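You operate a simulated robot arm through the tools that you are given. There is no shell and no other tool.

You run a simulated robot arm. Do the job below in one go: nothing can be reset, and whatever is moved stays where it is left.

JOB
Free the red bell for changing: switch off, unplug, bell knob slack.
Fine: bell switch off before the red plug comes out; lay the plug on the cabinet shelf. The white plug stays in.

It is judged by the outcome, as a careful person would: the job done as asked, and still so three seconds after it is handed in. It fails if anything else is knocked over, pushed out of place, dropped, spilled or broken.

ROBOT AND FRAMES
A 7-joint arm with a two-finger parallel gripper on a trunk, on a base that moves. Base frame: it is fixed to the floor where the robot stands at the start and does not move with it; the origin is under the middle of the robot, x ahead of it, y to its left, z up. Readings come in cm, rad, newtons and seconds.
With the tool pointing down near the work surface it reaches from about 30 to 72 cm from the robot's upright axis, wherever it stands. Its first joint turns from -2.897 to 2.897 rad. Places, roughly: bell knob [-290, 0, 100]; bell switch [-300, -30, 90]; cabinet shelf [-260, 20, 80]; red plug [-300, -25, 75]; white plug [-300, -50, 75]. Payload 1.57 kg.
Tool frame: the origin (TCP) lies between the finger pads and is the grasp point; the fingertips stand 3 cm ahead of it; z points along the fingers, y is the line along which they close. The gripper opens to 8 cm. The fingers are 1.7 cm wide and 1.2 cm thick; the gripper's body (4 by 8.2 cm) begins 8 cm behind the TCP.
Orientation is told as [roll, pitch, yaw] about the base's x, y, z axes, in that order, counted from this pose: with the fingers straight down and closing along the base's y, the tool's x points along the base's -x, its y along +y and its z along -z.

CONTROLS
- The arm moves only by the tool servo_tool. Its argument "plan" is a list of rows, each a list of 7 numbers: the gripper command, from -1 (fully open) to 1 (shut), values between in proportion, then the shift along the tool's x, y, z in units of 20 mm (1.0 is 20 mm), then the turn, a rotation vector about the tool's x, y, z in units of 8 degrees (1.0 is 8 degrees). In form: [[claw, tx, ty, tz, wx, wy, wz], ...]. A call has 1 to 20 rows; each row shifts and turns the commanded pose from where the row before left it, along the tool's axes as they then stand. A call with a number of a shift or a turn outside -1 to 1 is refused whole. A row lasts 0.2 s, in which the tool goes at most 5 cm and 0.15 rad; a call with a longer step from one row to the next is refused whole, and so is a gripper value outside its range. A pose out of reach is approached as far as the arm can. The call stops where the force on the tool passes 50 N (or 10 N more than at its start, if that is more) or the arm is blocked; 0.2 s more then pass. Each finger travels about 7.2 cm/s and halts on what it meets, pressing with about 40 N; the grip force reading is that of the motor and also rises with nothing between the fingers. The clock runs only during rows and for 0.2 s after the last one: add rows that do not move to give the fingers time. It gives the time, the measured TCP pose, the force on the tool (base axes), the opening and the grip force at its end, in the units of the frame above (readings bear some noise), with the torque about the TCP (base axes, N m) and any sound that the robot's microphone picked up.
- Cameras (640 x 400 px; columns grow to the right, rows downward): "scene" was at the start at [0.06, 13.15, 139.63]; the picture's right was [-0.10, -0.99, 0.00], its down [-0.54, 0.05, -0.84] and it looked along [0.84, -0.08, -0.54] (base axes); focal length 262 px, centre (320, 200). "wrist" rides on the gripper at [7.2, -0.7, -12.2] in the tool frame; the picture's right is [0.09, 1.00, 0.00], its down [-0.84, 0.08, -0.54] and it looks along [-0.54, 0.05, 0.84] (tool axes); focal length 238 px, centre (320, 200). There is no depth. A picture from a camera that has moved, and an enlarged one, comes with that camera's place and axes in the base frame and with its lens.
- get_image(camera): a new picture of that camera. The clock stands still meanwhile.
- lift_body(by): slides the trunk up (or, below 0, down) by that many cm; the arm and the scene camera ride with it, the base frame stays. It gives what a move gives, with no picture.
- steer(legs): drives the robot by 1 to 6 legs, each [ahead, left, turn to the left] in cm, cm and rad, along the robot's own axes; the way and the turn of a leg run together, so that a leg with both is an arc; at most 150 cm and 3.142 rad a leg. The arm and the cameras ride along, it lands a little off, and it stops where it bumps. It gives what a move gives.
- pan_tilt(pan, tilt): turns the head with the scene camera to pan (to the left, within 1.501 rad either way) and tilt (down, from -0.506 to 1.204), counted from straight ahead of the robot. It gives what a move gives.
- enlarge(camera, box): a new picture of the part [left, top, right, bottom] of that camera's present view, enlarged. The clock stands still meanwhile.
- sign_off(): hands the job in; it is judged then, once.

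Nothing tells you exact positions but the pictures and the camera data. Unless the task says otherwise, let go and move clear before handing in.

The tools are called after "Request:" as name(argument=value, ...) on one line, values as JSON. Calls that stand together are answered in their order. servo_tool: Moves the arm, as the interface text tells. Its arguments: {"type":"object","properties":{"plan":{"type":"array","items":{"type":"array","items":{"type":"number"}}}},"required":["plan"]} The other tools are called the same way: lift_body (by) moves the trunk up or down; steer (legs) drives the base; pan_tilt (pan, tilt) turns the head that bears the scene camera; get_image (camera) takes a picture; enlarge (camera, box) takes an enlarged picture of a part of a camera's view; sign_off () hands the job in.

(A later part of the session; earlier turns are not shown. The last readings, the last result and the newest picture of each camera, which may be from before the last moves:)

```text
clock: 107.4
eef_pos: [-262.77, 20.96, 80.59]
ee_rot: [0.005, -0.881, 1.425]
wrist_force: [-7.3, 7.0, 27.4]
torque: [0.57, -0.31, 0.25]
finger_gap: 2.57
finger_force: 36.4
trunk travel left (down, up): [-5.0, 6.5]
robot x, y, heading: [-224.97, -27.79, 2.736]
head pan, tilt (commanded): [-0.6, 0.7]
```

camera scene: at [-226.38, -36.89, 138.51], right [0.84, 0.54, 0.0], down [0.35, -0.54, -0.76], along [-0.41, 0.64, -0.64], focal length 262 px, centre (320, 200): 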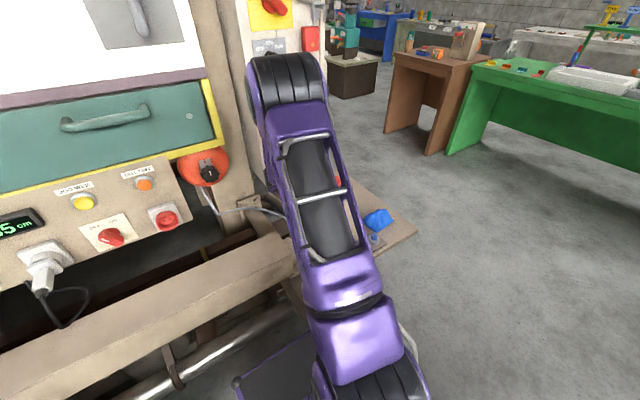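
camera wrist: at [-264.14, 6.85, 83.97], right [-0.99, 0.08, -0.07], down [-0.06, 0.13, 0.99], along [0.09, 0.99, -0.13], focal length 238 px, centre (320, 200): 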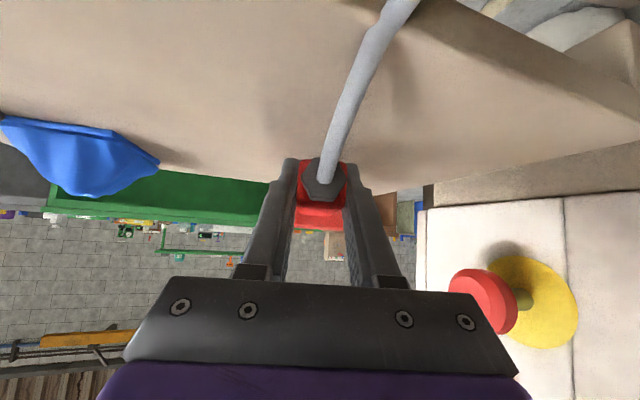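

Touchdown at z≈80.4. I'll ease off the pressure slightly and open the gripper gently.

Request:
servo_tool(plan=[[1, -0.06, 0, -0.05, 0, 0, 0], [0.3, 0, 0, 0, 0, 0, 0], [0.1, 0, 0, 0, 0, 0, 0], [-0.1, 0, 0, 0, 0, 0, 0], [-0.3, 0, 0, 0, 0, 0, 0], [-0.3, 0, 0, 0, 0, 0, 0]])

Request:
get_image(camera="wrist")

Request:
get_image(camera="scene")

```text
clock: 108.8
eef_pos: [-263.12, 20.65, 80.53]
ee_rot: [0.012, -0.876, 1.428]
wrist_force: [-17.6, 11.9, 24.7]
torque: [0.66, -0.14, 0.65]
finger_gap: 3.55
finger_force: 0.0
trunk travel left (down, up): [-5.0, 6.5]
robot x, y, heading: [-224.66, -27.97, 2.741]
head pan, tilt (commanded): [-0.6, 0.7]
```

```text
taken
camera wrist: at [-264.31, 6.7, 82.86], right [-0.99, 0.08, -0.06], down [-0.05, 0.13, 0.99], along [0.08, 0.99, -0.12], focal length 238 px, centre (320, 200)
```

wrist: 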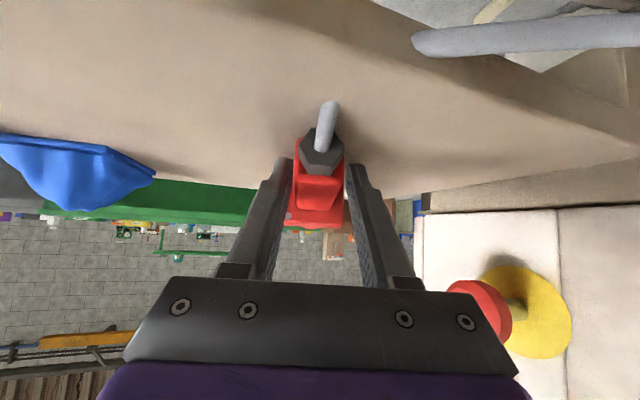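

```text
taken
camera scene: at [-226.37, -36.99, 138.5], right [0.84, 0.54, 0.0], down [0.35, -0.54, -0.77], along [-0.41, 0.65, -0.64], focal length 262 px, centre (320, 200)
```

scene: 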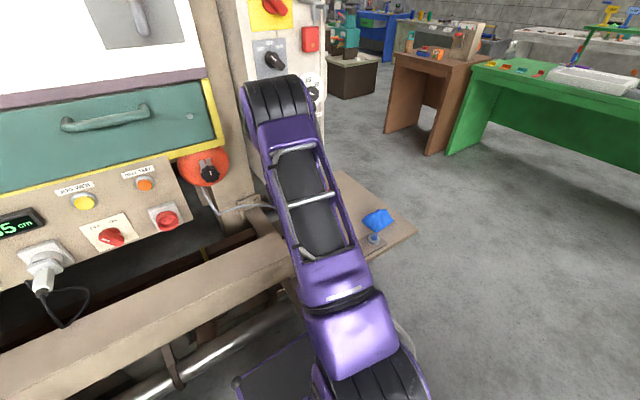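

The plug is resting free on the shelf with its cord. The fingertips are pressing on the shelf a bit, so I'll lift slightly, open a little more, then withdraw upward.

Request:
servo_tool(plan=[[-0.3, -0.15, 0, -0.13, 0, 0, 0], [-0.3, -0.15, 0, -0.13, 0, 0, 0], [-0.45, 0, 0, 0, 0, 0, 0], [-0.45, 0, 0, 0, 0, 0, 0]])

Request:
get_image(camera="wrist")

```text
clock: 109.8
eef_pos: [-262.64, 20.66, 80.88]
ee_rot: [-0.002, -0.871, 1.43]
wrist_force: [-0.2, 0.2, -0.1]
torque: [0.0, 0.04, 0.05]
finger_gap: 5.81
finger_force: 0.0
trunk travel left (down, up): [-5.0, 6.5]
robot x, y, heading: [-225.06, -27.81, 2.733]
head pan, tilt (commanded): [-0.6, 0.7]
```

```text
taken
camera wrist: at [-263.96, 6.62, 83.26], right [-0.99, 0.08, -0.07], down [-0.06, 0.13, 0.99], along [0.09, 0.99, -0.13], focal length 238 px, centre (320, 200)
```

wrist: 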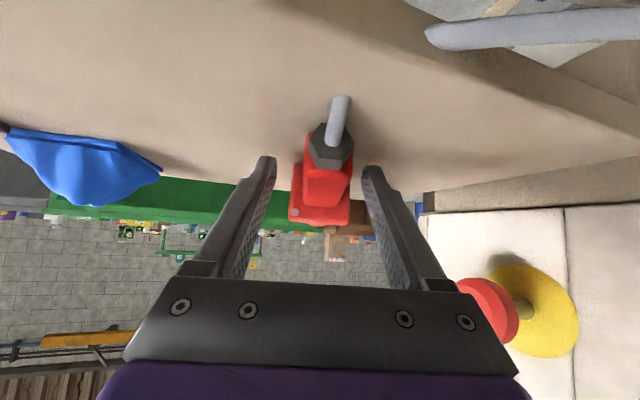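

The plug sits on the shelf and the force is zero. I'll withdraw straight up, well clear of the cord.

Request:
servo_tool(plan=[[-0.45, -0.383, 0, -0.322, 0, 0, 0], [-0.45, -0.383, 0, -0.322, 0, 0, 0], [-0.45, -0.766, 0, -0.643, 0, 0, 0], [-0.45, -0.766, 0, -0.643, 0, 0, 0], [-0.45, -0.766, 0, -0.643, 0, 0, 0], [-0.45, -0.766, 0, -0.643, 0, 0, 0], [-0.45, -0.766, 0, -0.643, 0, 0, 0], [-0.45, -0.766, 0, -0.643, 0, 0, 0], [-0.45, -0.766, 0, -0.643, 0, 0, 0], [-0.45, 0, 0, 0, 0, 0, 0]])

Request:
get_image(camera="wrist")

Request:
get_image(camera="scene")

```text
clock: 112.0
eef_pos: [-262.82, 20.75, 97.09]
ee_rot: [0.0, -0.873, 1.43]
wrist_force: [-0.3, 0.4, -0.6]
torque: [0.01, 0.01, 0.04]
finger_gap: 5.78
finger_force: 0.1
trunk travel left (down, up): [-5.0, 6.5]
robot x, y, heading: [-224.62, -28.35, 2.74]
head pan, tilt (commanded): [-0.6, 0.7]
```

```text
taken
camera wrist: at [-264.16, 6.79, 99.49], right [-0.99, 0.08, -0.07], down [-0.06, 0.13, 0.99], along [0.09, 0.99, -0.13], focal length 238 px, centre (320, 200)
```

wrist: 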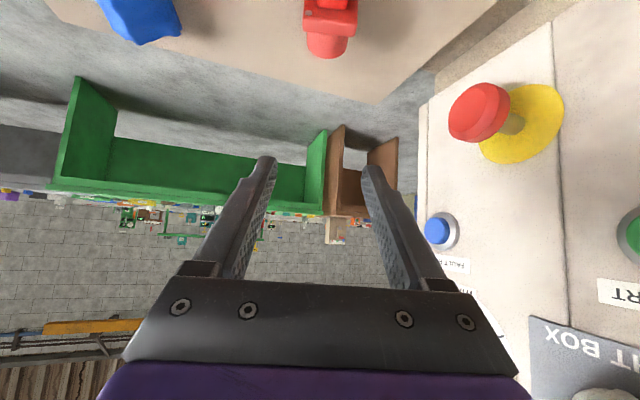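

```text
taken
camera scene: at [-226.37, -36.9, 138.5], right [0.84, 0.54, 0.0], down [0.35, -0.54, -0.76], along [-0.41, 0.64, -0.64], focal length 262 px, centre (320, 200)
```

scene: 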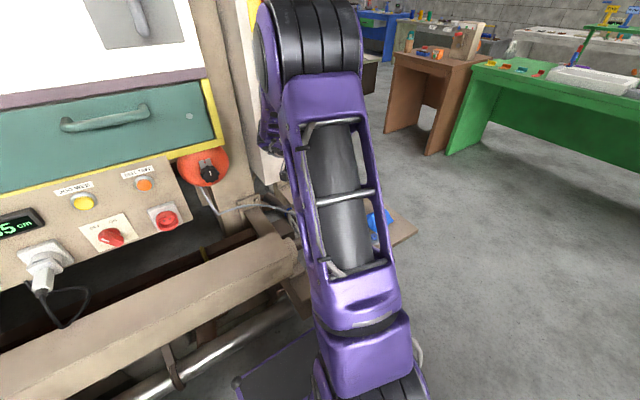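

The plug is lying on the shelf, undisturbed. Next the bell knob: I'll back the hand out along its reverse path and turn it to face the panel again.

Request:
servo_tool(plan=[[-1, 0.639, 0, -0.761, 0, 0, 0], [-1, 0.639, 0, -0.761, 0, 0, 0], [-1, 0.639, 0, -0.761, 0, 0, 0], [-1, 0.639, 0, -0.761, 0, 0, 0], [-1, 0.639, 0, -0.761, 0, 0, 0], [-1, 0.639, 0, -0.761, 0, 0, 0], [-1, 0.639, 0, -0.761, 0, 0, 0], [-1, 0.639, 0, -0.761, 0, 0, 0], [-1, 0.639, 0, -0.761, 0, 0, 0], [-1, 0.639, 0, -0.761, 0, 0, 0], [-1, 0.639, 0, -0.761, 0, 0, 0], [-1, 0.639, 0, -0.761, 0, 0, 0], [-1, 0, 0, 0, 0, 0, 0]])

Request:
servo_tool(plan=[[-1, 0, 0, 0, -0.718, 0, -0.603], [-1, 0, 0, 0, -0.718, 0, -0.603], [-1, 0, 0, 0, -0.718, 0, -0.603], [-1, 0, 0, 0, -0.718, 0, -0.603], [-1, 0, 0, 0, -0.718, 0, -0.603], [-1, 0, 0, 0, -0.718, 0, -0.603], [-1, 0, 0, 0, -0.718, 0, -0.603], [-1, 0, 0, 0, -0.718, 0, -0.603], [-1, 0, 0, 0, -0.718, 0, -0.603], [-1, 0, 0, 0, -0.718, 0, -0.603], [-1, 0, 0, 0, 0, 0, 0]])

Request:
get_image(camera="wrist")

Request:
get_image(camera="scene")

```text
clock: 114.8
eef_pos: [-266.06, -2.84, 97.25]
ee_rot: [-0.001, -0.873, 1.431]
wrist_force: [-0.1, 0.6, -0.2]
torque: [-0.04, -0.03, -0.01]
finger_gap: 7.99
finger_force: 0.2
trunk travel left (down, up): [-5.0, 6.5]
robot x, y, heading: [-224.67, -27.62, 2.74]
head pan, tilt (commanded): [-0.6, 0.7]
```

```text
clock: 117.2
eef_pos: [-266.17, -2.85, 97.09]
ee_rot: [0.001, -0.873, 2.736]
wrist_force: [-0.8, -0.5, 0.1]
torque: [-0.03, -0.03, -0.01]
finger_gap: 8.02
finger_force: 0.0
trunk travel left (down, up): [-5.0, 6.5]
robot x, y, heading: [-224.82, -27.86, 2.736]
head pan, tilt (commanded): [-0.6, 0.7]
```

```text
taken
camera wrist: at [-253.07, -7.84, 99.41], right [-0.34, -0.94, -0.07], down [-0.14, -0.02, 0.99], along [-0.93, 0.34, -0.13], focal length 238 px, centre (320, 200)
```

wrist: 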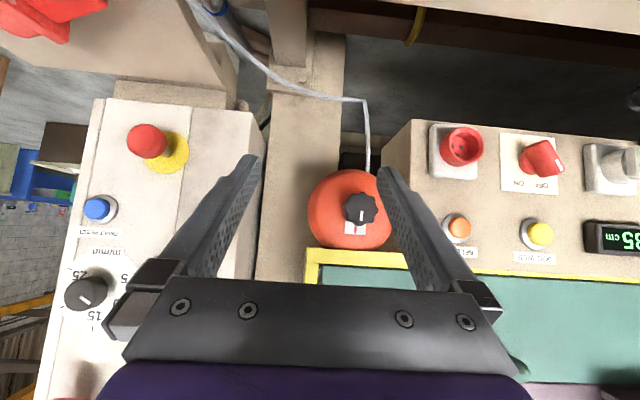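

```text
taken
camera scene: at [-226.37, -36.9, 138.51], right [0.84, 0.54, 0.0], down [0.35, -0.54, -0.76], along [-0.41, 0.64, -0.64], focal length 262 px, centre (320, 200)
```

scene: 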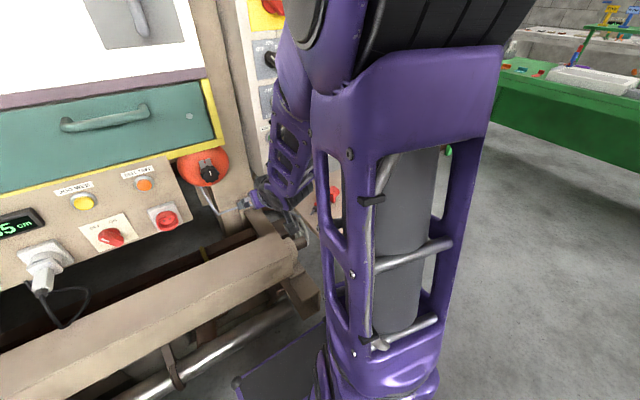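

The cord hangs clear below the bell. I'll move in front of the knob and level the tool so it points straight along the knob's axis.

Request:
servo_tool(plan=[[-1, -0.508, 0.89, 0.605, 0, 0, 0], [-1, -0.508, 0.89, 0.605, 0, 0, 0], [-1, -0.508, 0.89, 0.605, 0, 0, 0], [-1, -0.508, 0.89, 0.605, 0, 0, 0], [-1, 0, 0, 0, 0, -1, 0], [-1, 0, 0, 0, 0, -1, 0], [-1, 0, 0, 0, 0, -1, 0], [-1, 0, 0, 0, 0, -1, 0], [-1, 0, 0, 0, 0, -1, 0], [-1, 0.5, 0, 0, 0, 0, 0], [-1, 0, 0, 0, 0, 0, 0]])

Request:
get_image(camera="wrist")

Request:
get_image(camera="scene")

```text
clock: 119.6
eef_pos: [-274.61, -7.08, 96.06]
ee_rot: [-1.775, -1.57, -1.768]
wrist_force: [-0.5, 0.1, -0.5]
torque: [-0.01, -0.01, -0.01]
finger_gap: 8.01
finger_force: 0.0
trunk travel left (down, up): [-5.0, 6.5]
robot x, y, heading: [-224.66, -27.62, 2.738]
head pan, tilt (commanded): [-0.6, 0.7]
```

```text
taken
camera wrist: at [-263.21, -11.21, 88.82], right [-0.39, -0.92, -0.09], down [0.47, -0.28, 0.84], along [-0.79, 0.28, 0.54], focal length 238 px, centre (320, 200)
```

wrist: 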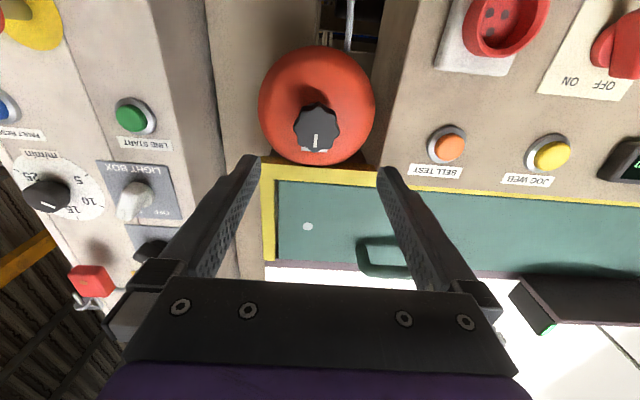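

```text
taken
camera scene: at [-226.38, -36.9, 138.5], right [0.84, 0.54, 0.0], down [0.35, -0.54, -0.76], along [-0.41, 0.64, -0.64], focal length 262 px, centre (320, 200)
```

scene: 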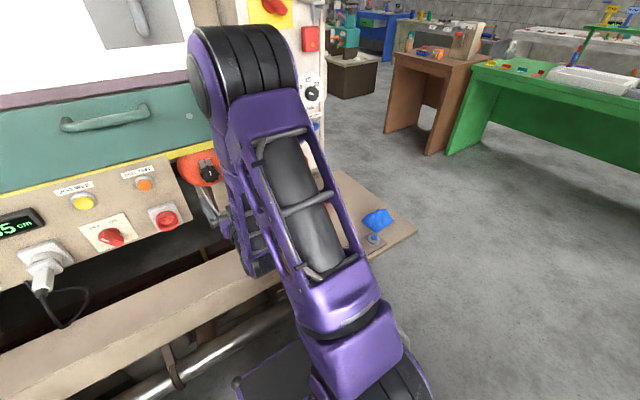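

The knob is straight ahead now. Zooming in to see its geometry and mark.

Request:
enlarge(camera="wrist", box=[250, 40, 390, 180])

```text
2.86 times, centred on (320, 110) of wrist
camera zoom: at [-263.21, -11.21, 88.82], right [-0.39, -0.92, -0.09], down [0.47, -0.28, 0.84], along [-0.79, 0.28, 0.54], focal length 681 px, centre (320, 457)
```

zoom: 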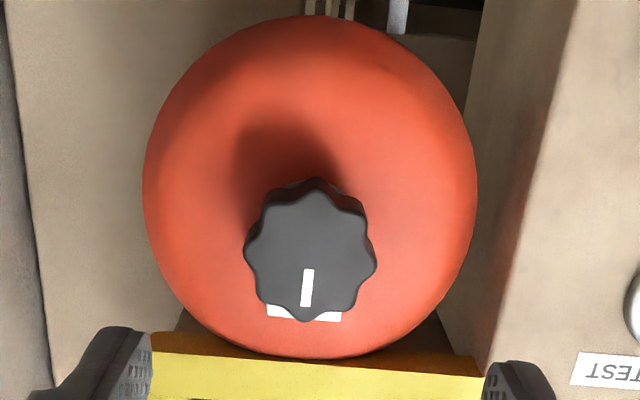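

The knob is ~4.9 cm across, 8-lobed, with its white mark at the index (tight). I'll pre-close to ~6 cm, roll 22.5° clockwise so the pads bear on two lobes each, and approach.

Request:
servo_tool(plan=[[-0.55, 0, -0.1, 0, 0, 0, 0.9375], [-0.55, 0, 0, 0, 0, 0, 0.9375], [-0.55, 0, 0, 0, 0, 0, 0.9375], [-0.55, 0, 0, 1, 0, 0, 0], [-0.55, 0, 0, 1, 0, 0, 0], [-0.55, 0, 0, 1, 0, 0, 0], [-0.55, 0, 0, 1, 0, 0, 0], [-0.55, 0, 0, 0.5, 0, 0, 0], [-0.55, 0, 0, 0, 0, 0, 0]])

Request:
get_image(camera="wrist")

Request:
enlarge(camera="wrist", box=[220, 60, 420, 280])

```text
clock: 121.6
eef_pos: [-282.78, -3.41, 96.11]
ee_rot: [1.569, -1.178, 1.17]
wrist_force: [-1.4, -0.9, 0.9]
torque: [-0.03, -0.01, 0.0]
finger_gap: 6.19
finger_force: 0.1
trunk travel left (down, up): [-5.0, 6.5]
robot x, y, heading: [-224.89, -27.3, 2.739]
head pan, tilt (commanded): [-0.6, 0.7]
```

```text
taken
camera wrist: at [-272.49, -10.23, 89.2], right [-0.38, -0.88, 0.3], down [0.6, 0.02, 0.8], along [-0.71, 0.48, 0.52], focal length 238 px, centre (320, 200)
```

wrist: 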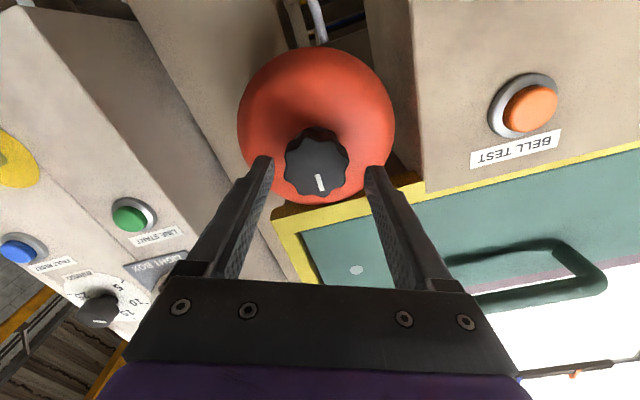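

```text
1.82 times, centred on (320, 170) of wrist
camera zoom: at [-272.49, -10.23, 89.2], right [-0.38, -0.88, 0.3], down [0.6, 0.02, 0.8], along [-0.71, 0.48, 0.52], focal length 433 px, centre (320, 254)
```

zoom: 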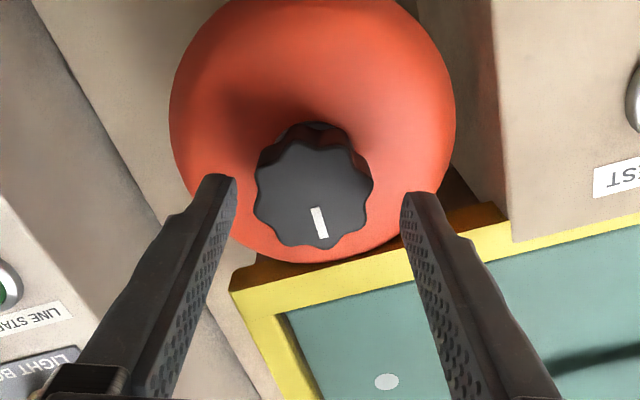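

Nicely lined up; a 3 mm correction, then in the last 3 cm and close on the knob.

Request:
servo_tool(plan=[[-0.55, -0.13, -0.13, 0.4, 0, 0, 0], [-0.55, 0, 0, 0.5, 0, 0, 0], [-0.55, 0, 0, 0.5, 0, 0, 0], [-0.55, 0, 0, 0, 0, 0, 0]])

Request:
enlarge(camera="wrist", box=[220, 60, 420, 280])

```text
clock: 122.6
eef_pos: [-285.31, -1.8, 96.26]
ee_rot: [1.568, -1.177, 1.169]
wrist_force: [-0.2, 0.3, -0.2]
torque: [0.03, 0.0, 0.0]
finger_gap: 6.15
finger_force: 0.2
trunk travel left (down, up): [-5.0, 6.5]
robot x, y, heading: [-224.46, -27.75, 2.742]
head pan, tilt (commanded): [-0.6, 0.7]
```

```text
1.82 times, centred on (320, 170) of wrist
camera zoom: at [-274.96, -8.71, 89.38], right [-0.38, -0.88, 0.3], down [0.6, 0.02, 0.8], along [-0.71, 0.48, 0.52], focal length 433 px, centre (320, 254)
```

zoom: 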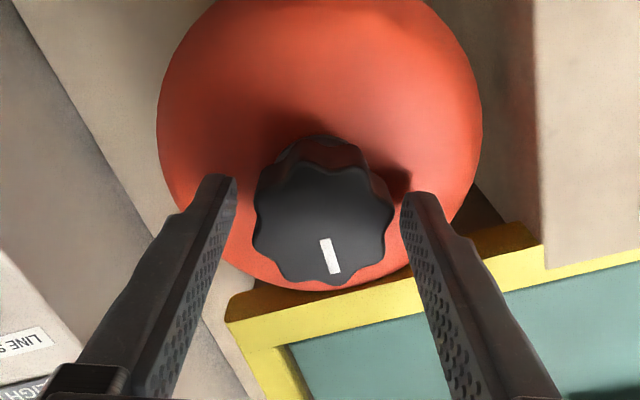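

Centred on the knob. Closing.

Request:
servo_tool(plan=[[-0.3, 0, 0, 0, 0, 0, 0], [0, 0, 0, 0, 0, 0, 0], [0.5, 0, 0, 0, 0, 0, 0], [0.5, 0, 0, 0, 0, 0, 0]])

Request:
enlarge(camera="wrist", box=[220, 60, 420, 280])

```text
clock: 123.6
eef_pos: [-285.33, -1.98, 96.18]
ee_rot: [1.569, -1.178, 1.168]
wrist_force: [-1.8, -1.7, 0.3]
torque: [-0.28, -0.64, -1.12]
finger_gap: 4.5
finger_force: 45.2
trunk travel left (down, up): [-5.0, 6.5]
robot x, y, heading: [-225.17, -27.72, 2.738]
head pan, tilt (commanded): [-0.6, 0.7]
```

```text
1.82 times, centred on (320, 170) of wrist
camera zoom: at [-274.97, -8.73, 89.4], right [-0.38, -0.88, 0.3], down [0.6, 0.02, 0.8], along [-0.71, 0.48, 0.52], focal length 433 px, centre (320, 254)
```

zoom: 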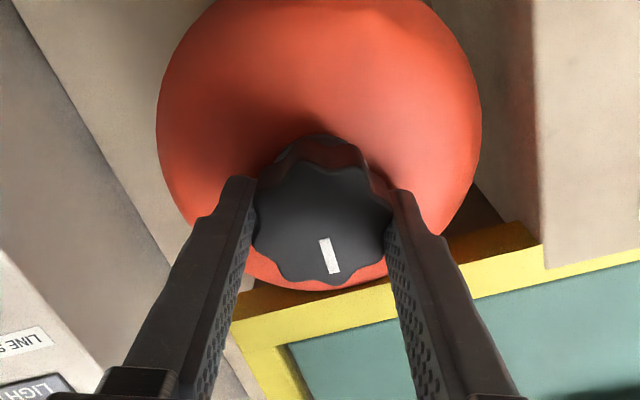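

Gripped at 4.5 cm. Now turn counter-clockwise, 45° first.

Request:
servo_tool(plan=[[0.6, 0, 0, 0, 0, 0, -0.9375], [0.6, 0, 0, 0, 0, 0, -0.9375], [0.6, 0, 0, 0, 0, 0, -0.9375], [0.6, 0, 0, 0, 0, 0, -0.9375], [0.6, 0, 0, 0, 0, 0, -0.9375], [0.6, 0, 0, 0, 0, 0, -0.9375]])

Request:
get_image(camera="wrist")

```text
clock: 125.0
eef_pos: [-285.46, -2.06, 96.31]
ee_rot: [-1.57, -1.175, -1.972]
wrist_force: [-2.3, -15.1, 4.5]
torque: [-0.08, -0.09, -1.55]
finger_gap: 4.54
finger_force: 45.6
trunk travel left (down, up): [-5.0, 6.5]
robot x, y, heading: [-224.94, -27.74, 2.738]
head pan, tilt (commanded): [-0.6, 0.7]
```

```text
taken
camera wrist: at [-272.88, -3.8, 89.9], right [-0.34, -0.81, -0.47], down [0.35, -0.57, 0.74], along [-0.87, 0.09, 0.48], focal length 238 px, centre (320, 200)
```

wrist: 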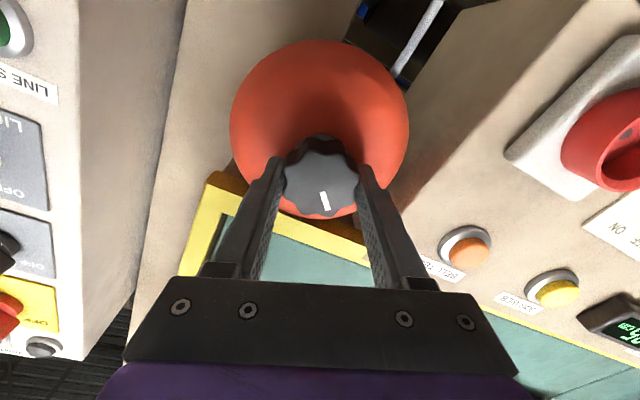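

The knob turns with the gripper. Continue another 60°.

Request:
servo_tool(plan=[[0.6, 0, 0, 0, 0, 0, -0.9375], [0.6, 0, 0, 0, 0, 0, -0.9375], [0.6, 0, 0, 0, 0, 0, -0.9375], [0.6, 0, 0, 0, 0, 0, -0.9375], [0.6, 0, 0, 0, 0, 0, -0.9375], [0.6, 0, 0, 0, 0, 0, -0.9375], [0.6, 0, 0, 0, 0, 0, -0.9375], [0.6, 0, 0, 0, 0, 0, -0.9375]])

Request:
get_image(camera="wrist")

Request:
get_image(camera="scene")

```text
clock: 126.8
eef_pos: [-285.38, -2.32, 96.14]
ee_rot: [-1.567, -0.128, -1.97]
wrist_force: [-6.4, -22.7, -6.3]
torque: [0.33, 0.79, -0.56]
finger_gap: 4.5
finger_force: 45.3
trunk travel left (down, up): [-5.0, 6.5]
robot x, y, heading: [-224.55, -27.92, 2.738]
head pan, tilt (commanded): [-0.6, 0.7]
```

```text
taken
camera wrist: at [-271.46, -0.39, 95.82], right [-0.01, -0.03, -1.0], down [0.17, -0.98, 0.03], along [-0.98, -0.17, 0.02], focal length 238 px, centre (320, 200)
```

wrist: 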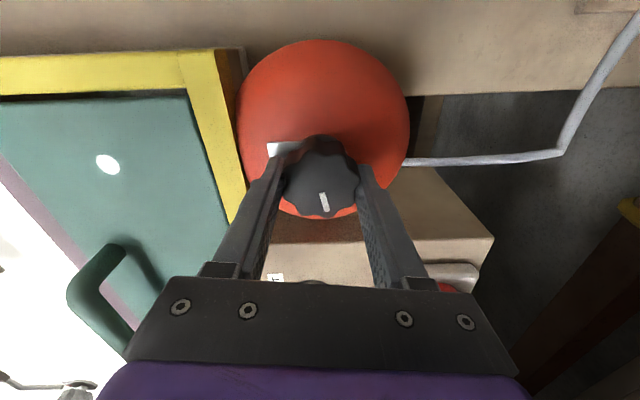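

```text
taken
camera scene: at [-226.46, -37.07, 138.48], right [0.84, 0.54, 0.0], down [0.35, -0.54, -0.77], along [-0.41, 0.65, -0.64], focal length 262 px, centre (320, 200)
```

scene: 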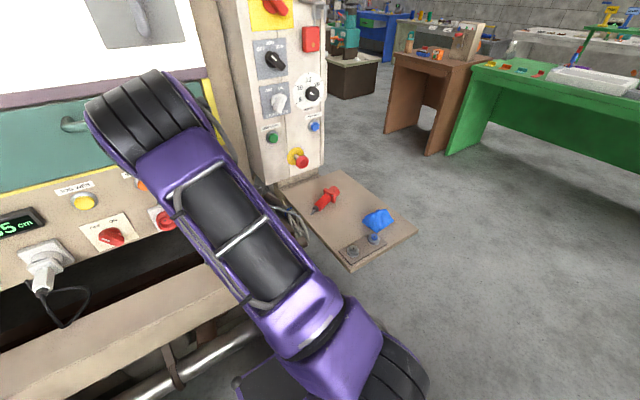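

105° so far with little resistance; the plug is still resting on the shelf in the scene view. I'll correct a slight side load and continue turning.

Request:
servo_tool(plan=[[0.6, -0.1, 0, 0, 0, 0, -0.9375], [0.6, 0, 0, 0, 0, 0, -0.9375], [0.6, 0, 0, 0, 0, 0, -0.9375], [0.6, 0, 0, 0, 0, 0, -0.9375]])

Request:
get_image(camera="wrist")

```text
clock: 127.8
eef_pos: [-285.53, -2.14, 95.98]
ee_rot: [-1.562, 0.396, -1.973]
wrist_force: [-3.0, -12.0, -18.2]
torque: [0.14, 0.32, -0.58]
finger_gap: 4.43
finger_force: 44.9
trunk travel left (down, up): [-5.0, 6.5]
robot x, y, heading: [-224.88, -27.92, 2.735]
head pan, tilt (commanded): [-0.6, 0.7]
```

```text
taken
camera wrist: at [-271.75, -1.06, 99.45], right [0.19, 0.43, -0.88], down [0.21, -0.9, -0.39], along [-0.96, -0.11, -0.26], focal length 238 px, centre (320, 200)
```

wrist: 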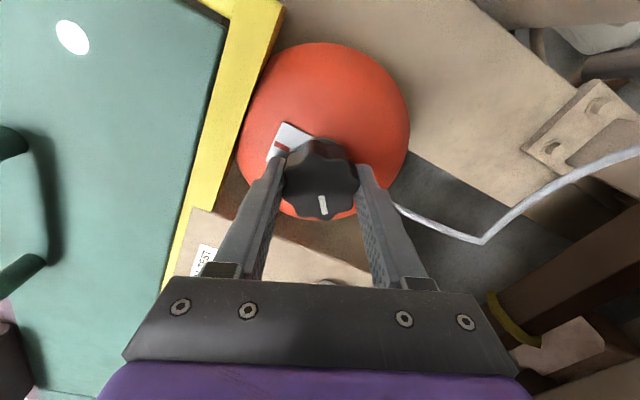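

135° and still turning freely. A bit more to a full half turn, unless it meets a stop.

Request:
servo_tool(plan=[[0.6, 0, 0.08, 0, 0, 0, -0.9375], [0.6, 0, 0, 0, 0, 0, -0.9375], [0.6, 0, 0, 0, 0, 0, -0.9375], [0.6, 0, 0, 0, 0, 0, -0.9375]])

Request:
get_image(camera="wrist")

```text
clock: 128.8
eef_pos: [-285.26, -2.09, 95.84]
ee_rot: [-1.566, 0.916, -1.971]
wrist_force: [2.0, -12.0, -14.4]
torque: [-0.68, -1.52, -0.72]
finger_gap: 4.44
finger_force: 45.0
trunk travel left (down, up): [-5.0, 6.5]
robot x, y, heading: [-224.95, -27.58, 2.744]
head pan, tilt (commanded): [-0.6, 0.7]
```

```text
taken
camera wrist: at [-272.74, -3.34, 102.12], right [0.33, 0.78, -0.53], down [0.33, -0.62, -0.71], along [-0.88, 0.06, -0.46], focal length 238 px, centre (320, 200)
```

wrist: 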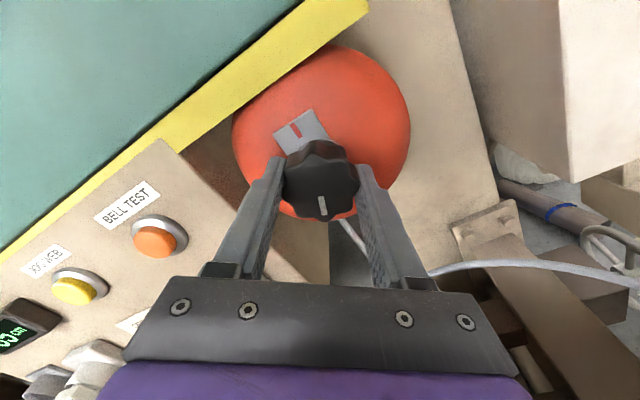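

165° with no stop yet. I'll add up to 30° more and watch for a stop.

Request:
servo_tool(plan=[[0.6, 0, 0, 0, 0, 0, -0.9375], [0.6, 0, 0, 0, 0, 0, -0.9375], [0.6, 0, 0, 0, 0, 0, -0.9375], [0.6, 0, 0, 0, 0, 0, -0.9375]])

Request:
get_image(camera="wrist")

Request:
get_image(camera="scene")

```text
clock: 129.8
eef_pos: [-285.33, -2.05, 95.98]
ee_rot: [-1.567, 1.44, -1.967]
wrist_force: [9.2, -9.5, -11.3]
torque: [-0.38, -0.78, -1.26]
finger_gap: 4.46
finger_force: 45.5
trunk travel left (down, up): [-5.0, 6.5]
robot x, y, heading: [-224.97, -27.89, 2.742]
head pan, tilt (commanded): [-0.6, 0.7]
```

```text
taken
camera wrist: at [-274.13, -6.6, 103.2], right [0.39, 0.92, -0.04], down [0.49, -0.24, -0.84], along [-0.78, 0.31, -0.54], focal length 238 px, centre (320, 200)
```

wrist: 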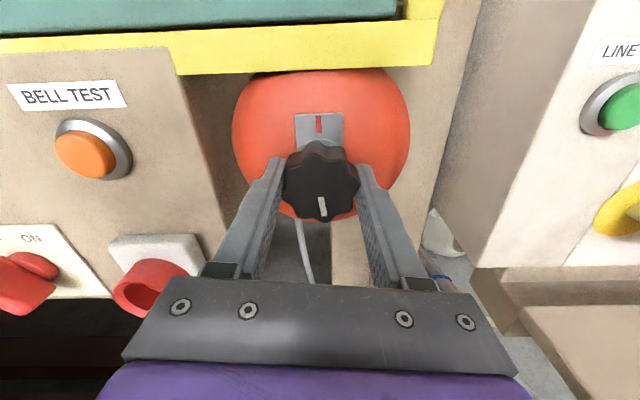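

```text
taken
camera scene: at [-226.39, -36.94, 138.5], right [0.84, 0.54, 0.0], down [0.35, -0.54, -0.77], along [-0.41, 0.65, -0.64], focal length 262 px, centre (320, 200)
```

scene: 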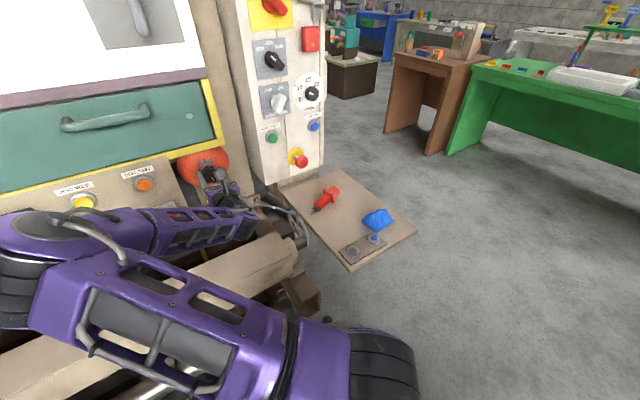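

The knob is now about half a turn slack (mark pointing down, opposite the index) and the bell is still seated. The elbow has swung low-left, so I'll release gently and back straight out.

Request:
servo_tool(plan=[[0.2, 0, 0, 0, 0, 0, 0], [-0.2, 0, 0, 0, 0, 0, 0], [-0.55, 0, 0, 0, 0, 0, 0], [-0.55, 0, 0, 0, 0, 0, 0], [-0.55, 0, 0, 0, 0, 0, 0]])

Request:
get_image(camera="wrist")

```text
clock: 131.0
eef_pos: [-285.46, -1.82, 95.99]
ee_rot: [-1.567, 1.441, -1.97]
wrist_force: [-0.1, -0.6, -0.9]
torque: [0.0, -0.02, -0.02]
finger_gap: 6.19
finger_force: 0.0
trunk travel left (down, up): [-5.0, 6.5]
robot x, y, heading: [-225.0, -27.85, 2.74]
head pan, tilt (commanded): [-0.6, 0.7]
```

```text
taken
camera wrist: at [-274.12, -6.57, 103.22], right [0.39, 0.92, -0.04], down [0.49, -0.24, -0.84], along [-0.78, 0.31, -0.54], focal length 238 px, centre (320, 200)
```

wrist: 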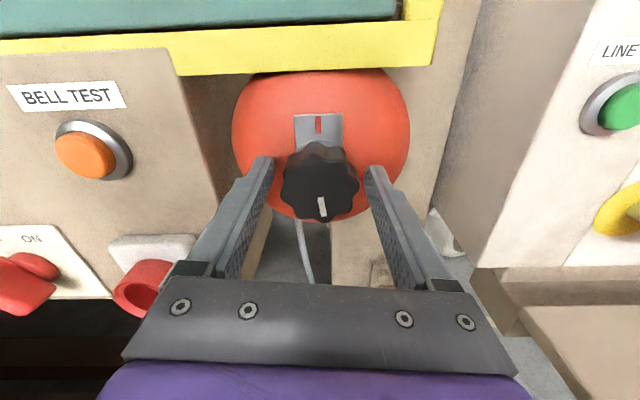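

The knob stays put, mark opposite the red index. Backing straight out now.

Request:
servo_tool(plan=[[-0.55, 0, 0, -0.5, 0, 0, 0], [-0.55, 0, 0, -0.8, 0, 0, 0], [-0.55, 0, 0, -0.8, 0, 0, 0], [-0.55, 0, 0, -0.8, 0, 0, 0], [-0.55, 0, 0, -0.6, 0, 0, 0], [-0.55, 0, 0, 0, 0, 0, 0]])

Request:
get_image(camera="wrist")

Request:
get_image(camera="scene")

```text
clock: 132.4
eef_pos: [-278.74, -4.91, 96.09]
ee_rot: [-1.566, 1.441, -1.969]
wrist_force: [-0.1, -0.5, 0.0]
torque: [-0.01, -0.02, -0.01]
finger_gap: 6.19
finger_force: 0.1
trunk travel left (down, up): [-5.0, 6.5]
robot x, y, heading: [-224.8, -27.77, 2.741]
head pan, tilt (commanded): [-0.6, 0.7]
```

```text
taken
camera wrist: at [-267.48, -9.41, 103.23], right [0.39, 0.92, -0.04], down [0.49, -0.24, -0.84], along [-0.78, 0.31, -0.54], focal length 238 px, centre (320, 200)
```

wrist: 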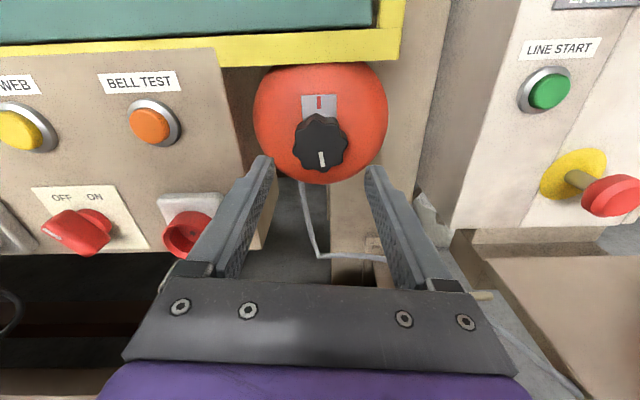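

```text
taken
camera scene: at [-226.37, -36.9, 138.51], right [0.84, 0.54, 0.0], down [0.35, -0.54, -0.76], along [-0.41, 0.64, -0.64], focal length 262 px, centre (320, 200)
```

scene: 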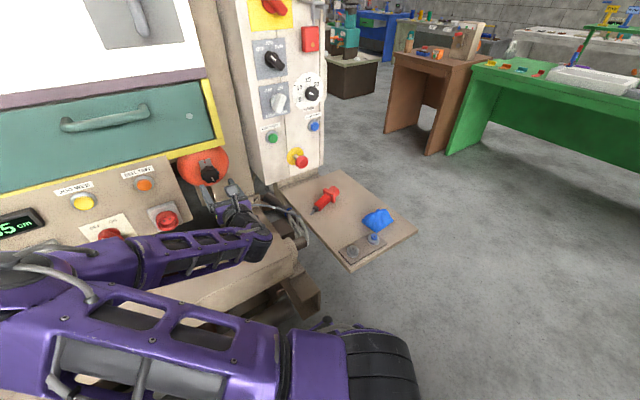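

All looks right: switch OFF, plug on the shelf, knob half a turn back. I'll unroll the wrist the way it came so the elbow comes back up, in two steps.

Request:
servo_tool(plan=[[-0.55, 0, 0, 0, 0, 0, 0.9375], [-0.55, 0, 0, 0, 0, 0, 0.9375], [-0.55, 0, 0, 0, 0, 0, 0.9375], [-0.55, 0, 0, 0, 0, 0, 0.9375], [-0.55, 0, 0, 0, 0, 0, 0.9375], [-0.55, 0, 0, 0, 0, 0, 0.9375], [-0.55, 0, 0, 0, 0, 0, 0.9375], [-0.55, 0, 0, 0, 0, 0, 0.9375], [-0.55, 0, 0, 0, 0, 0, 0.9375], [-0.55, 0, 0, 0, 0, 0, 0.9375], [-0.55, 0, 0, 0, 0, 0, 0.9375], [-0.55, 0, 0, 0, 0, 0, 0.9375]])

Request:
get_image(camera="scene")

Request:
get_image(camera="wrist")

```text
clock: 135.0
eef_pos: [-278.98, -4.76, 96.15]
ee_rot: [-1.571, -0.133, -1.975]
wrist_force: [0.2, 0.3, 0.1]
torque: [-0.01, -0.02, -0.02]
finger_gap: 6.2
finger_force: 0.1
trunk travel left (down, up): [-5.0, 6.5]
robot x, y, heading: [-224.99, -27.82, 2.738]
head pan, tilt (commanded): [-0.6, 0.7]
```

```text
taken
camera scene: at [-226.38, -36.91, 138.5], right [0.84, 0.54, 0.0], down [0.35, -0.54, -0.76], along [-0.41, 0.64, -0.64], focal length 262 px, centre (320, 200)
```

scene: 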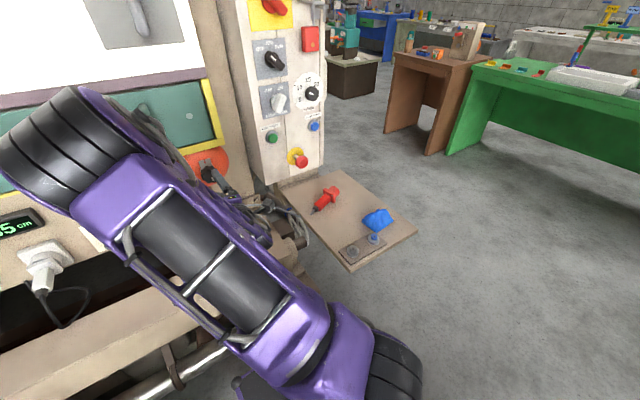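

```text
taken
camera wrist: at [-264.93, -2.99, 95.82], right [-0.02, -0.04, -1.0], down [0.17, -0.98, 0.03], along [-0.99, -0.17, 0.02], focal length 238 px, centre (320, 200)
```

wrist: 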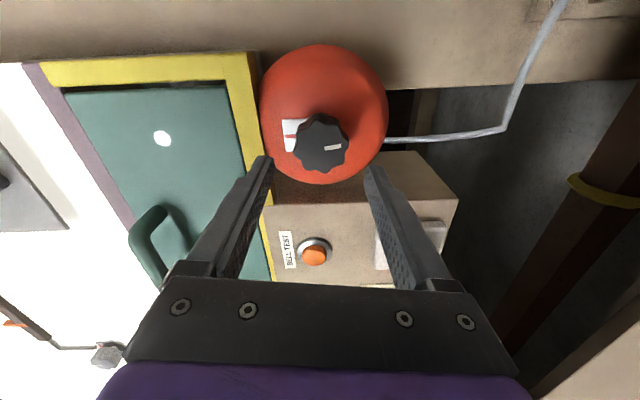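

The white plug is undisturbed, and the knob's mark is opposite its index. Finish unrolling.

Request:
servo_tool(plan=[[-0.55, 0, 0, 0, 0, 0, 0.9375], [-0.55, 0, 0, 0, 0, 0, 0.9375], [-0.55, 0, 0, 0, 0, 0, 0.9375], [-0.55, 0, 0, 0, 0, 0, 0.9375], [-0.55, 0, 0, 0, 0, 0, 0.9375], [-0.55, 0, 0, 0, 0, 0, 0.9375], [-0.55, 0, 0, 0, 0, 0, 0.9375], [-0.55, 0, 0, 0, 0, 0, 0.9375], [-0.55, 0, 0, 0, 0, 0, 0.9375], [-0.55, 0, 0, 0, 0, 0, 0.9375], [-0.55, 0, 0, 0, 0, 0, 0.9375], [-0.55, 0, 0, 0, 0, 0, 0]])

Request:
get_image(camera="scene")

Request:
get_image(camera="wrist")

```text
clock: 137.6
eef_pos: [-278.99, -4.76, 96.13]
ee_rot: [1.16, -1.569, 1.577]
wrist_force: [-0.3, 0.1, -0.4]
torque: [-0.02, -0.01, -0.01]
finger_gap: 6.17
finger_force: 0.0
trunk travel left (down, up): [-5.0, 6.5]
robot x, y, heading: [-224.65, -27.95, 2.736]
head pan, tilt (commanded): [-0.6, 0.7]
```

```text
taken
camera scene: at [-226.38, -36.9, 138.51], right [0.84, 0.54, 0.0], down [0.35, -0.54, -0.76], along [-0.41, 0.64, -0.64], focal length 262 px, centre (320, 200)
```

scene: 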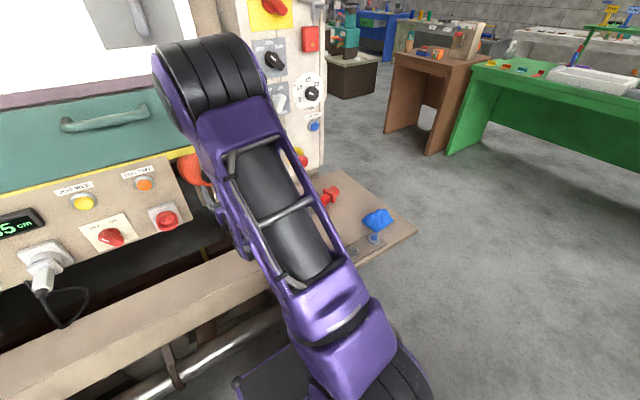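

```text
taken
camera wrist: at [-267.47, -8.98, 88.96], right [-0.39, -0.92, -0.09], down [0.47, -0.28, 0.84], along [-0.79, 0.29, 0.54], focal length 238 px, centre (320, 200)
```

wrist: 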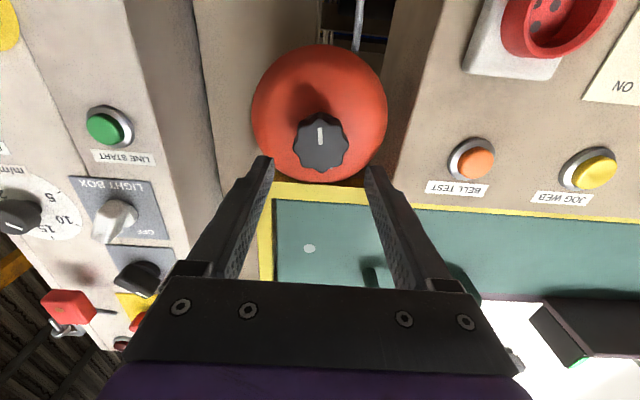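

Request:
enlarge(camera="wrist", box=[250, 40, 390, 190])

Request:
enlarge(camera="scene", box=[0, 140, 240, 300])

Request:
enlarge(camera="scene", box=[240, 140, 430, 280])

```text
2.67 times, centred on (320, 115) of wrist
camera zoom: at [-267.47, -8.98, 88.96], right [-0.39, -0.92, -0.09], down [0.47, -0.28, 0.84], along [-0.79, 0.29, 0.54], focal length 636 px, centre (320, 427)
```

zoom: 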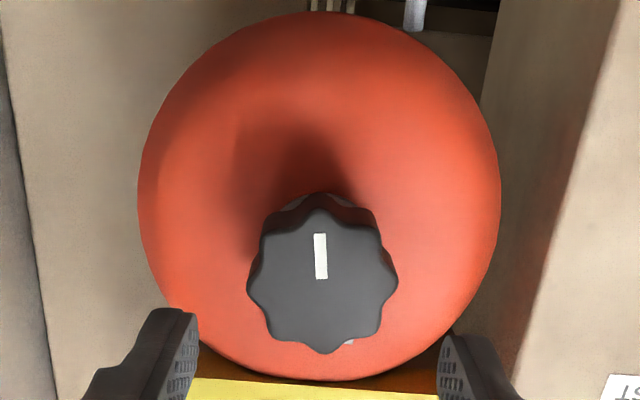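

```text
2.50 times, centred on (120, 220) of scene
camera zoom: at [-226.38, -36.9, 138.51], right [0.84, 0.54, 0.0], down [0.35, -0.54, -0.76], along [-0.41, 0.64, -0.64], focal length 655 px, centre (820, 150)
```

zoom: 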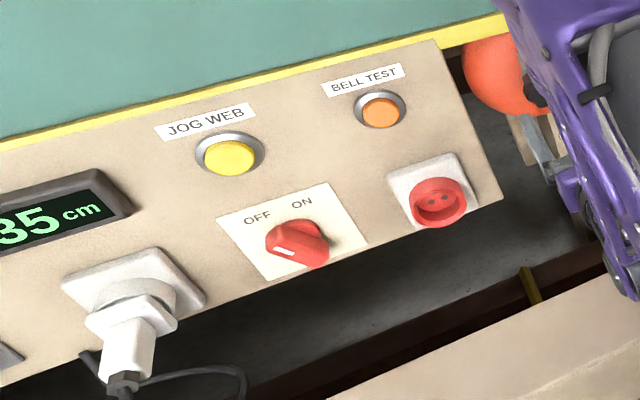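

```text
2.86 times, centred on (335, 210) of scene
camera zoom: at [-226.38, -36.9, 138.51], right [0.84, 0.54, 0.0], down [0.35, -0.54, -0.76], along [-0.41, 0.64, -0.64], focal length 749 px, centre (277, 171)
```

zoom: 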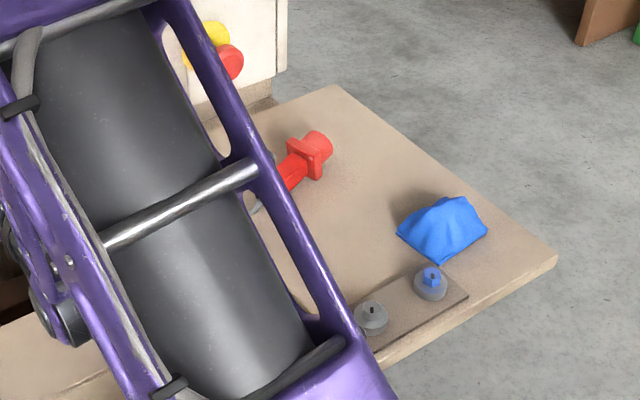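

Everything is in place, and the knob shows about 180° of slackening. To be safely beyond a borderline half turn, I'll regrip once and give it about 60° more.

Request:
servo_tool(plan=[[-0.55, 0.07, 0.07, 0, 0, 0, 0.9375], [-0.55, 0, 0, 0, 0, 0, 0.9375], [-0.55, 0, 0, 0, 0, 0, 0.9375], [-0.55, 0, 0, 0.8, 0, 0, 0], [-0.55, 0, 0, 0.8, 0, 0, 0], [-0.55, 0, 0, 0.8, 0, 0, 0], [-0.55, 0, 0, 0.6, 0, 0, 0], [-0.55, 0, 0, 0, 0, 0, 0]])

Request:
enlarge(camera="wrist", box=[220, 60, 420, 280])

```text
clock: 139.4
eef_pos: [-284.31, -2.59, 95.87]
ee_rot: [1.568, -1.177, 1.169]
wrist_force: [-0.5, 0.6, 0.0]
torque: [0.02, 0.01, 0.01]
finger_gap: 6.2
finger_force: 0.1
trunk travel left (down, up): [-5.0, 6.5]
robot x, y, heading: [-224.76, -27.83, 2.739]
head pan, tilt (commanded): [-0.6, 0.7]
```

```text
1.82 times, centred on (320, 170) of wrist
camera zoom: at [-274.04, -9.44, 88.97], right [-0.38, -0.88, 0.3], down [0.6, 0.02, 0.8], along [-0.71, 0.48, 0.52], focal length 433 px, centre (320, 254)
```

zoom: 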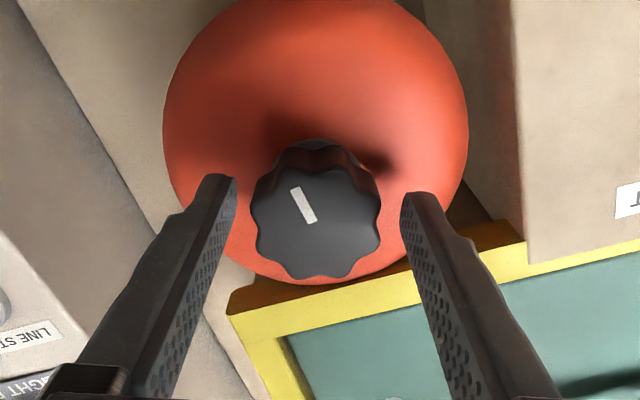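

Request:
servo_tool(plan=[[-0.55, -0.19, -0.08, 0.3, 0, 0, 0], [-0.55, 0, 0, 0.3, 0, 0, 0], [-0.3, 0, 0, 0, 0, 0, 0], [0, 0, 0, 0, 0, 0, 0], [0.5, 0, 0, 0, 0, 0, 0], [0.5, 0, 0, 0, 0, 0, 0]])

Request:
enlarge(camera="wrist", box=[220, 60, 420, 280])

```text
clock: 140.8
eef_pos: [-285.57, -1.76, 96.28]
ee_rot: [1.572, -1.178, 1.167]
wrist_force: [-4.7, -4.5, 4.8]
torque: [-0.24, -0.45, -1.11]
finger_gap: 4.54
finger_force: 44.9
trunk travel left (down, up): [-5.0, 6.5]
robot x, y, heading: [-224.5, -27.84, 2.739]
head pan, tilt (commanded): [-0.6, 0.7]
```

```text
1.82 times, centred on (320, 170) of wrist
camera zoom: at [-275.23, -8.62, 89.33], right [-0.37, -0.88, 0.3], down [0.6, 0.02, 0.8], along [-0.71, 0.48, 0.52], focal length 433 px, centre (320, 254)
```

zoom: 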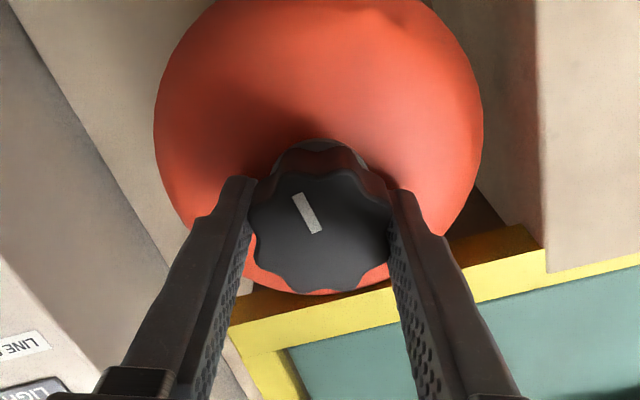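

Gripped again at 4.5 cm. Turning about 60° further counter-clockwise.

Request:
servo_tool(plan=[[0.6, 0, 0, 0, 0, 0, -0.9375], [0.6, 0, 0, 0, 0, 0, -0.9375], [0.6, 0, 0, 0, 0, 0, -0.9375], [0.6, 0, 0, 0, 0, 0, -0.9375], [0.6, 0, 0, 0, 0, 0, -0.9375], [0.6, 0, 0, 0, 0, 0, -0.9375], [0.6, 0, 0, 0, 0, 0, -0.9375], [0.6, 0, 0, 0, 0, 0, -0.9375]])

Request:
get_image(camera="wrist")

```text
clock: 142.6
eef_pos: [-285.75, -2.04, 96.24]
ee_rot: [-1.573, -0.912, -1.967]
wrist_force: [-20.5, -15.4, 4.2]
torque: [0.08, 0.28, -1.2]
finger_gap: 4.61
finger_force: 45.2
trunk travel left (down, up): [-5.0, 6.5]
robot x, y, heading: [-225.01, -27.95, 2.738]
head pan, tilt (commanded): [-0.6, 0.7]
```

```text
taken
camera wrist: at [-272.55, -2.29, 90.91], right [-0.28, -0.67, -0.68], down [0.28, -0.74, 0.61], along [-0.92, -0.01, 0.4], focal length 238 px, centre (320, 200)
```

wrist: 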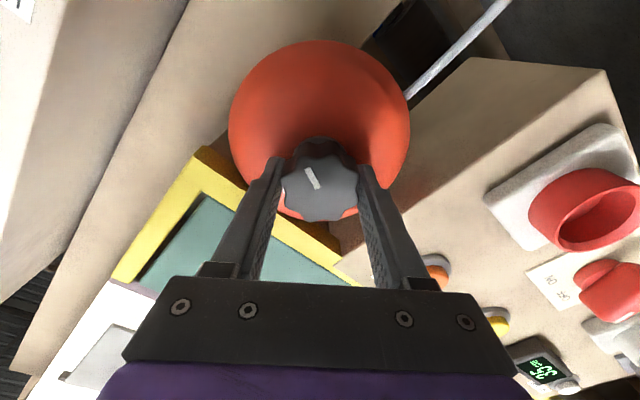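

The knob followed (now ~240° slackened). Release and back straight out.

Request:
servo_tool(plan=[[0.2, 0, 0, 0, 0, 0, 0], [-0.2, 0, 0, 0, 0, 0, 0], [-0.55, 0, 0, 0, 0, 0, 0], [-0.55, 0, 0, 0, 0, 0, 0], [-0.55, 0, 0, -0.5, 0, 0, 0], [-0.55, 0, 0, -0.8, 0, 0, 0], [-0.55, 0, 0, -0.8, 0, 0, 0], [-0.55, 0, 0, -0.8, 0, 0, 0], [-0.55, 0, 0, -0.6, 0, 0, 0], [-0.55, 0, 0, 0, 0, 0, 0.9375], [-0.55, 0, 0, 0, 0, 0, 0.9375], [-0.55, 0, 0, 0, 0, 0, 0.9375], [-0.55, 0, 0, 0, 0, 0, 0.9375], [-0.55, 0, 0, 0, 0, 0, 0.9375], [-0.55, 0, 0, 0, 0, 0, 0]])

Request:
get_image(camera="wrist")

Request:
get_image(camera="scene")

```text
clock: 145.8
eef_pos: [-279.14, -4.54, 96.24]
ee_rot: [1.216, -1.569, 1.524]
wrist_force: [0.6, 0.7, -0.3]
torque: [-0.01, 0.0, -0.01]
finger_gap: 6.18
finger_force: 0.0
trunk travel left (down, up): [-5.0, 6.5]
robot x, y, heading: [-224.73, -27.61, 2.74]
head pan, tilt (commanded): [-0.6, 0.7]
```

```text
taken
camera wrist: at [-267.66, -8.83, 89.01], right [-0.39, -0.92, -0.09], down [0.47, -0.28, 0.84], along [-0.79, 0.28, 0.54], focal length 238 px, centre (320, 200)
```

wrist: 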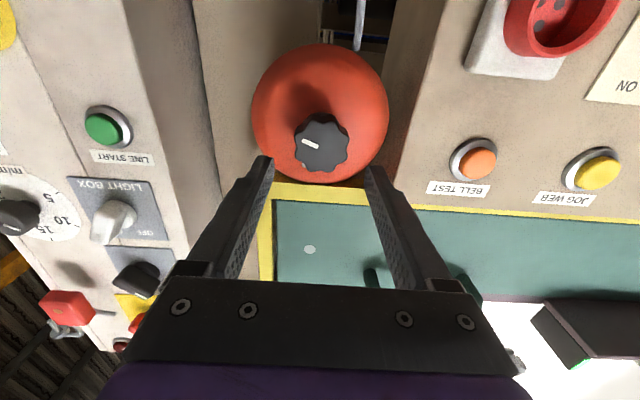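

```text
taken
camera scene: at [-226.38, -36.9, 138.51], right [0.84, 0.54, 0.0], down [0.35, -0.54, -0.76], along [-0.41, 0.64, -0.64], focal length 262 px, centre (320, 200)
```

scene: 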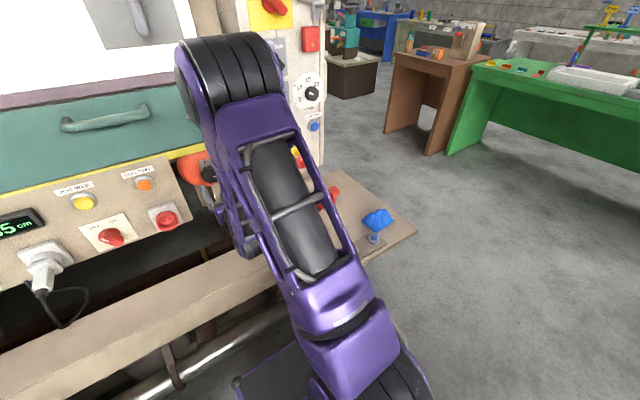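

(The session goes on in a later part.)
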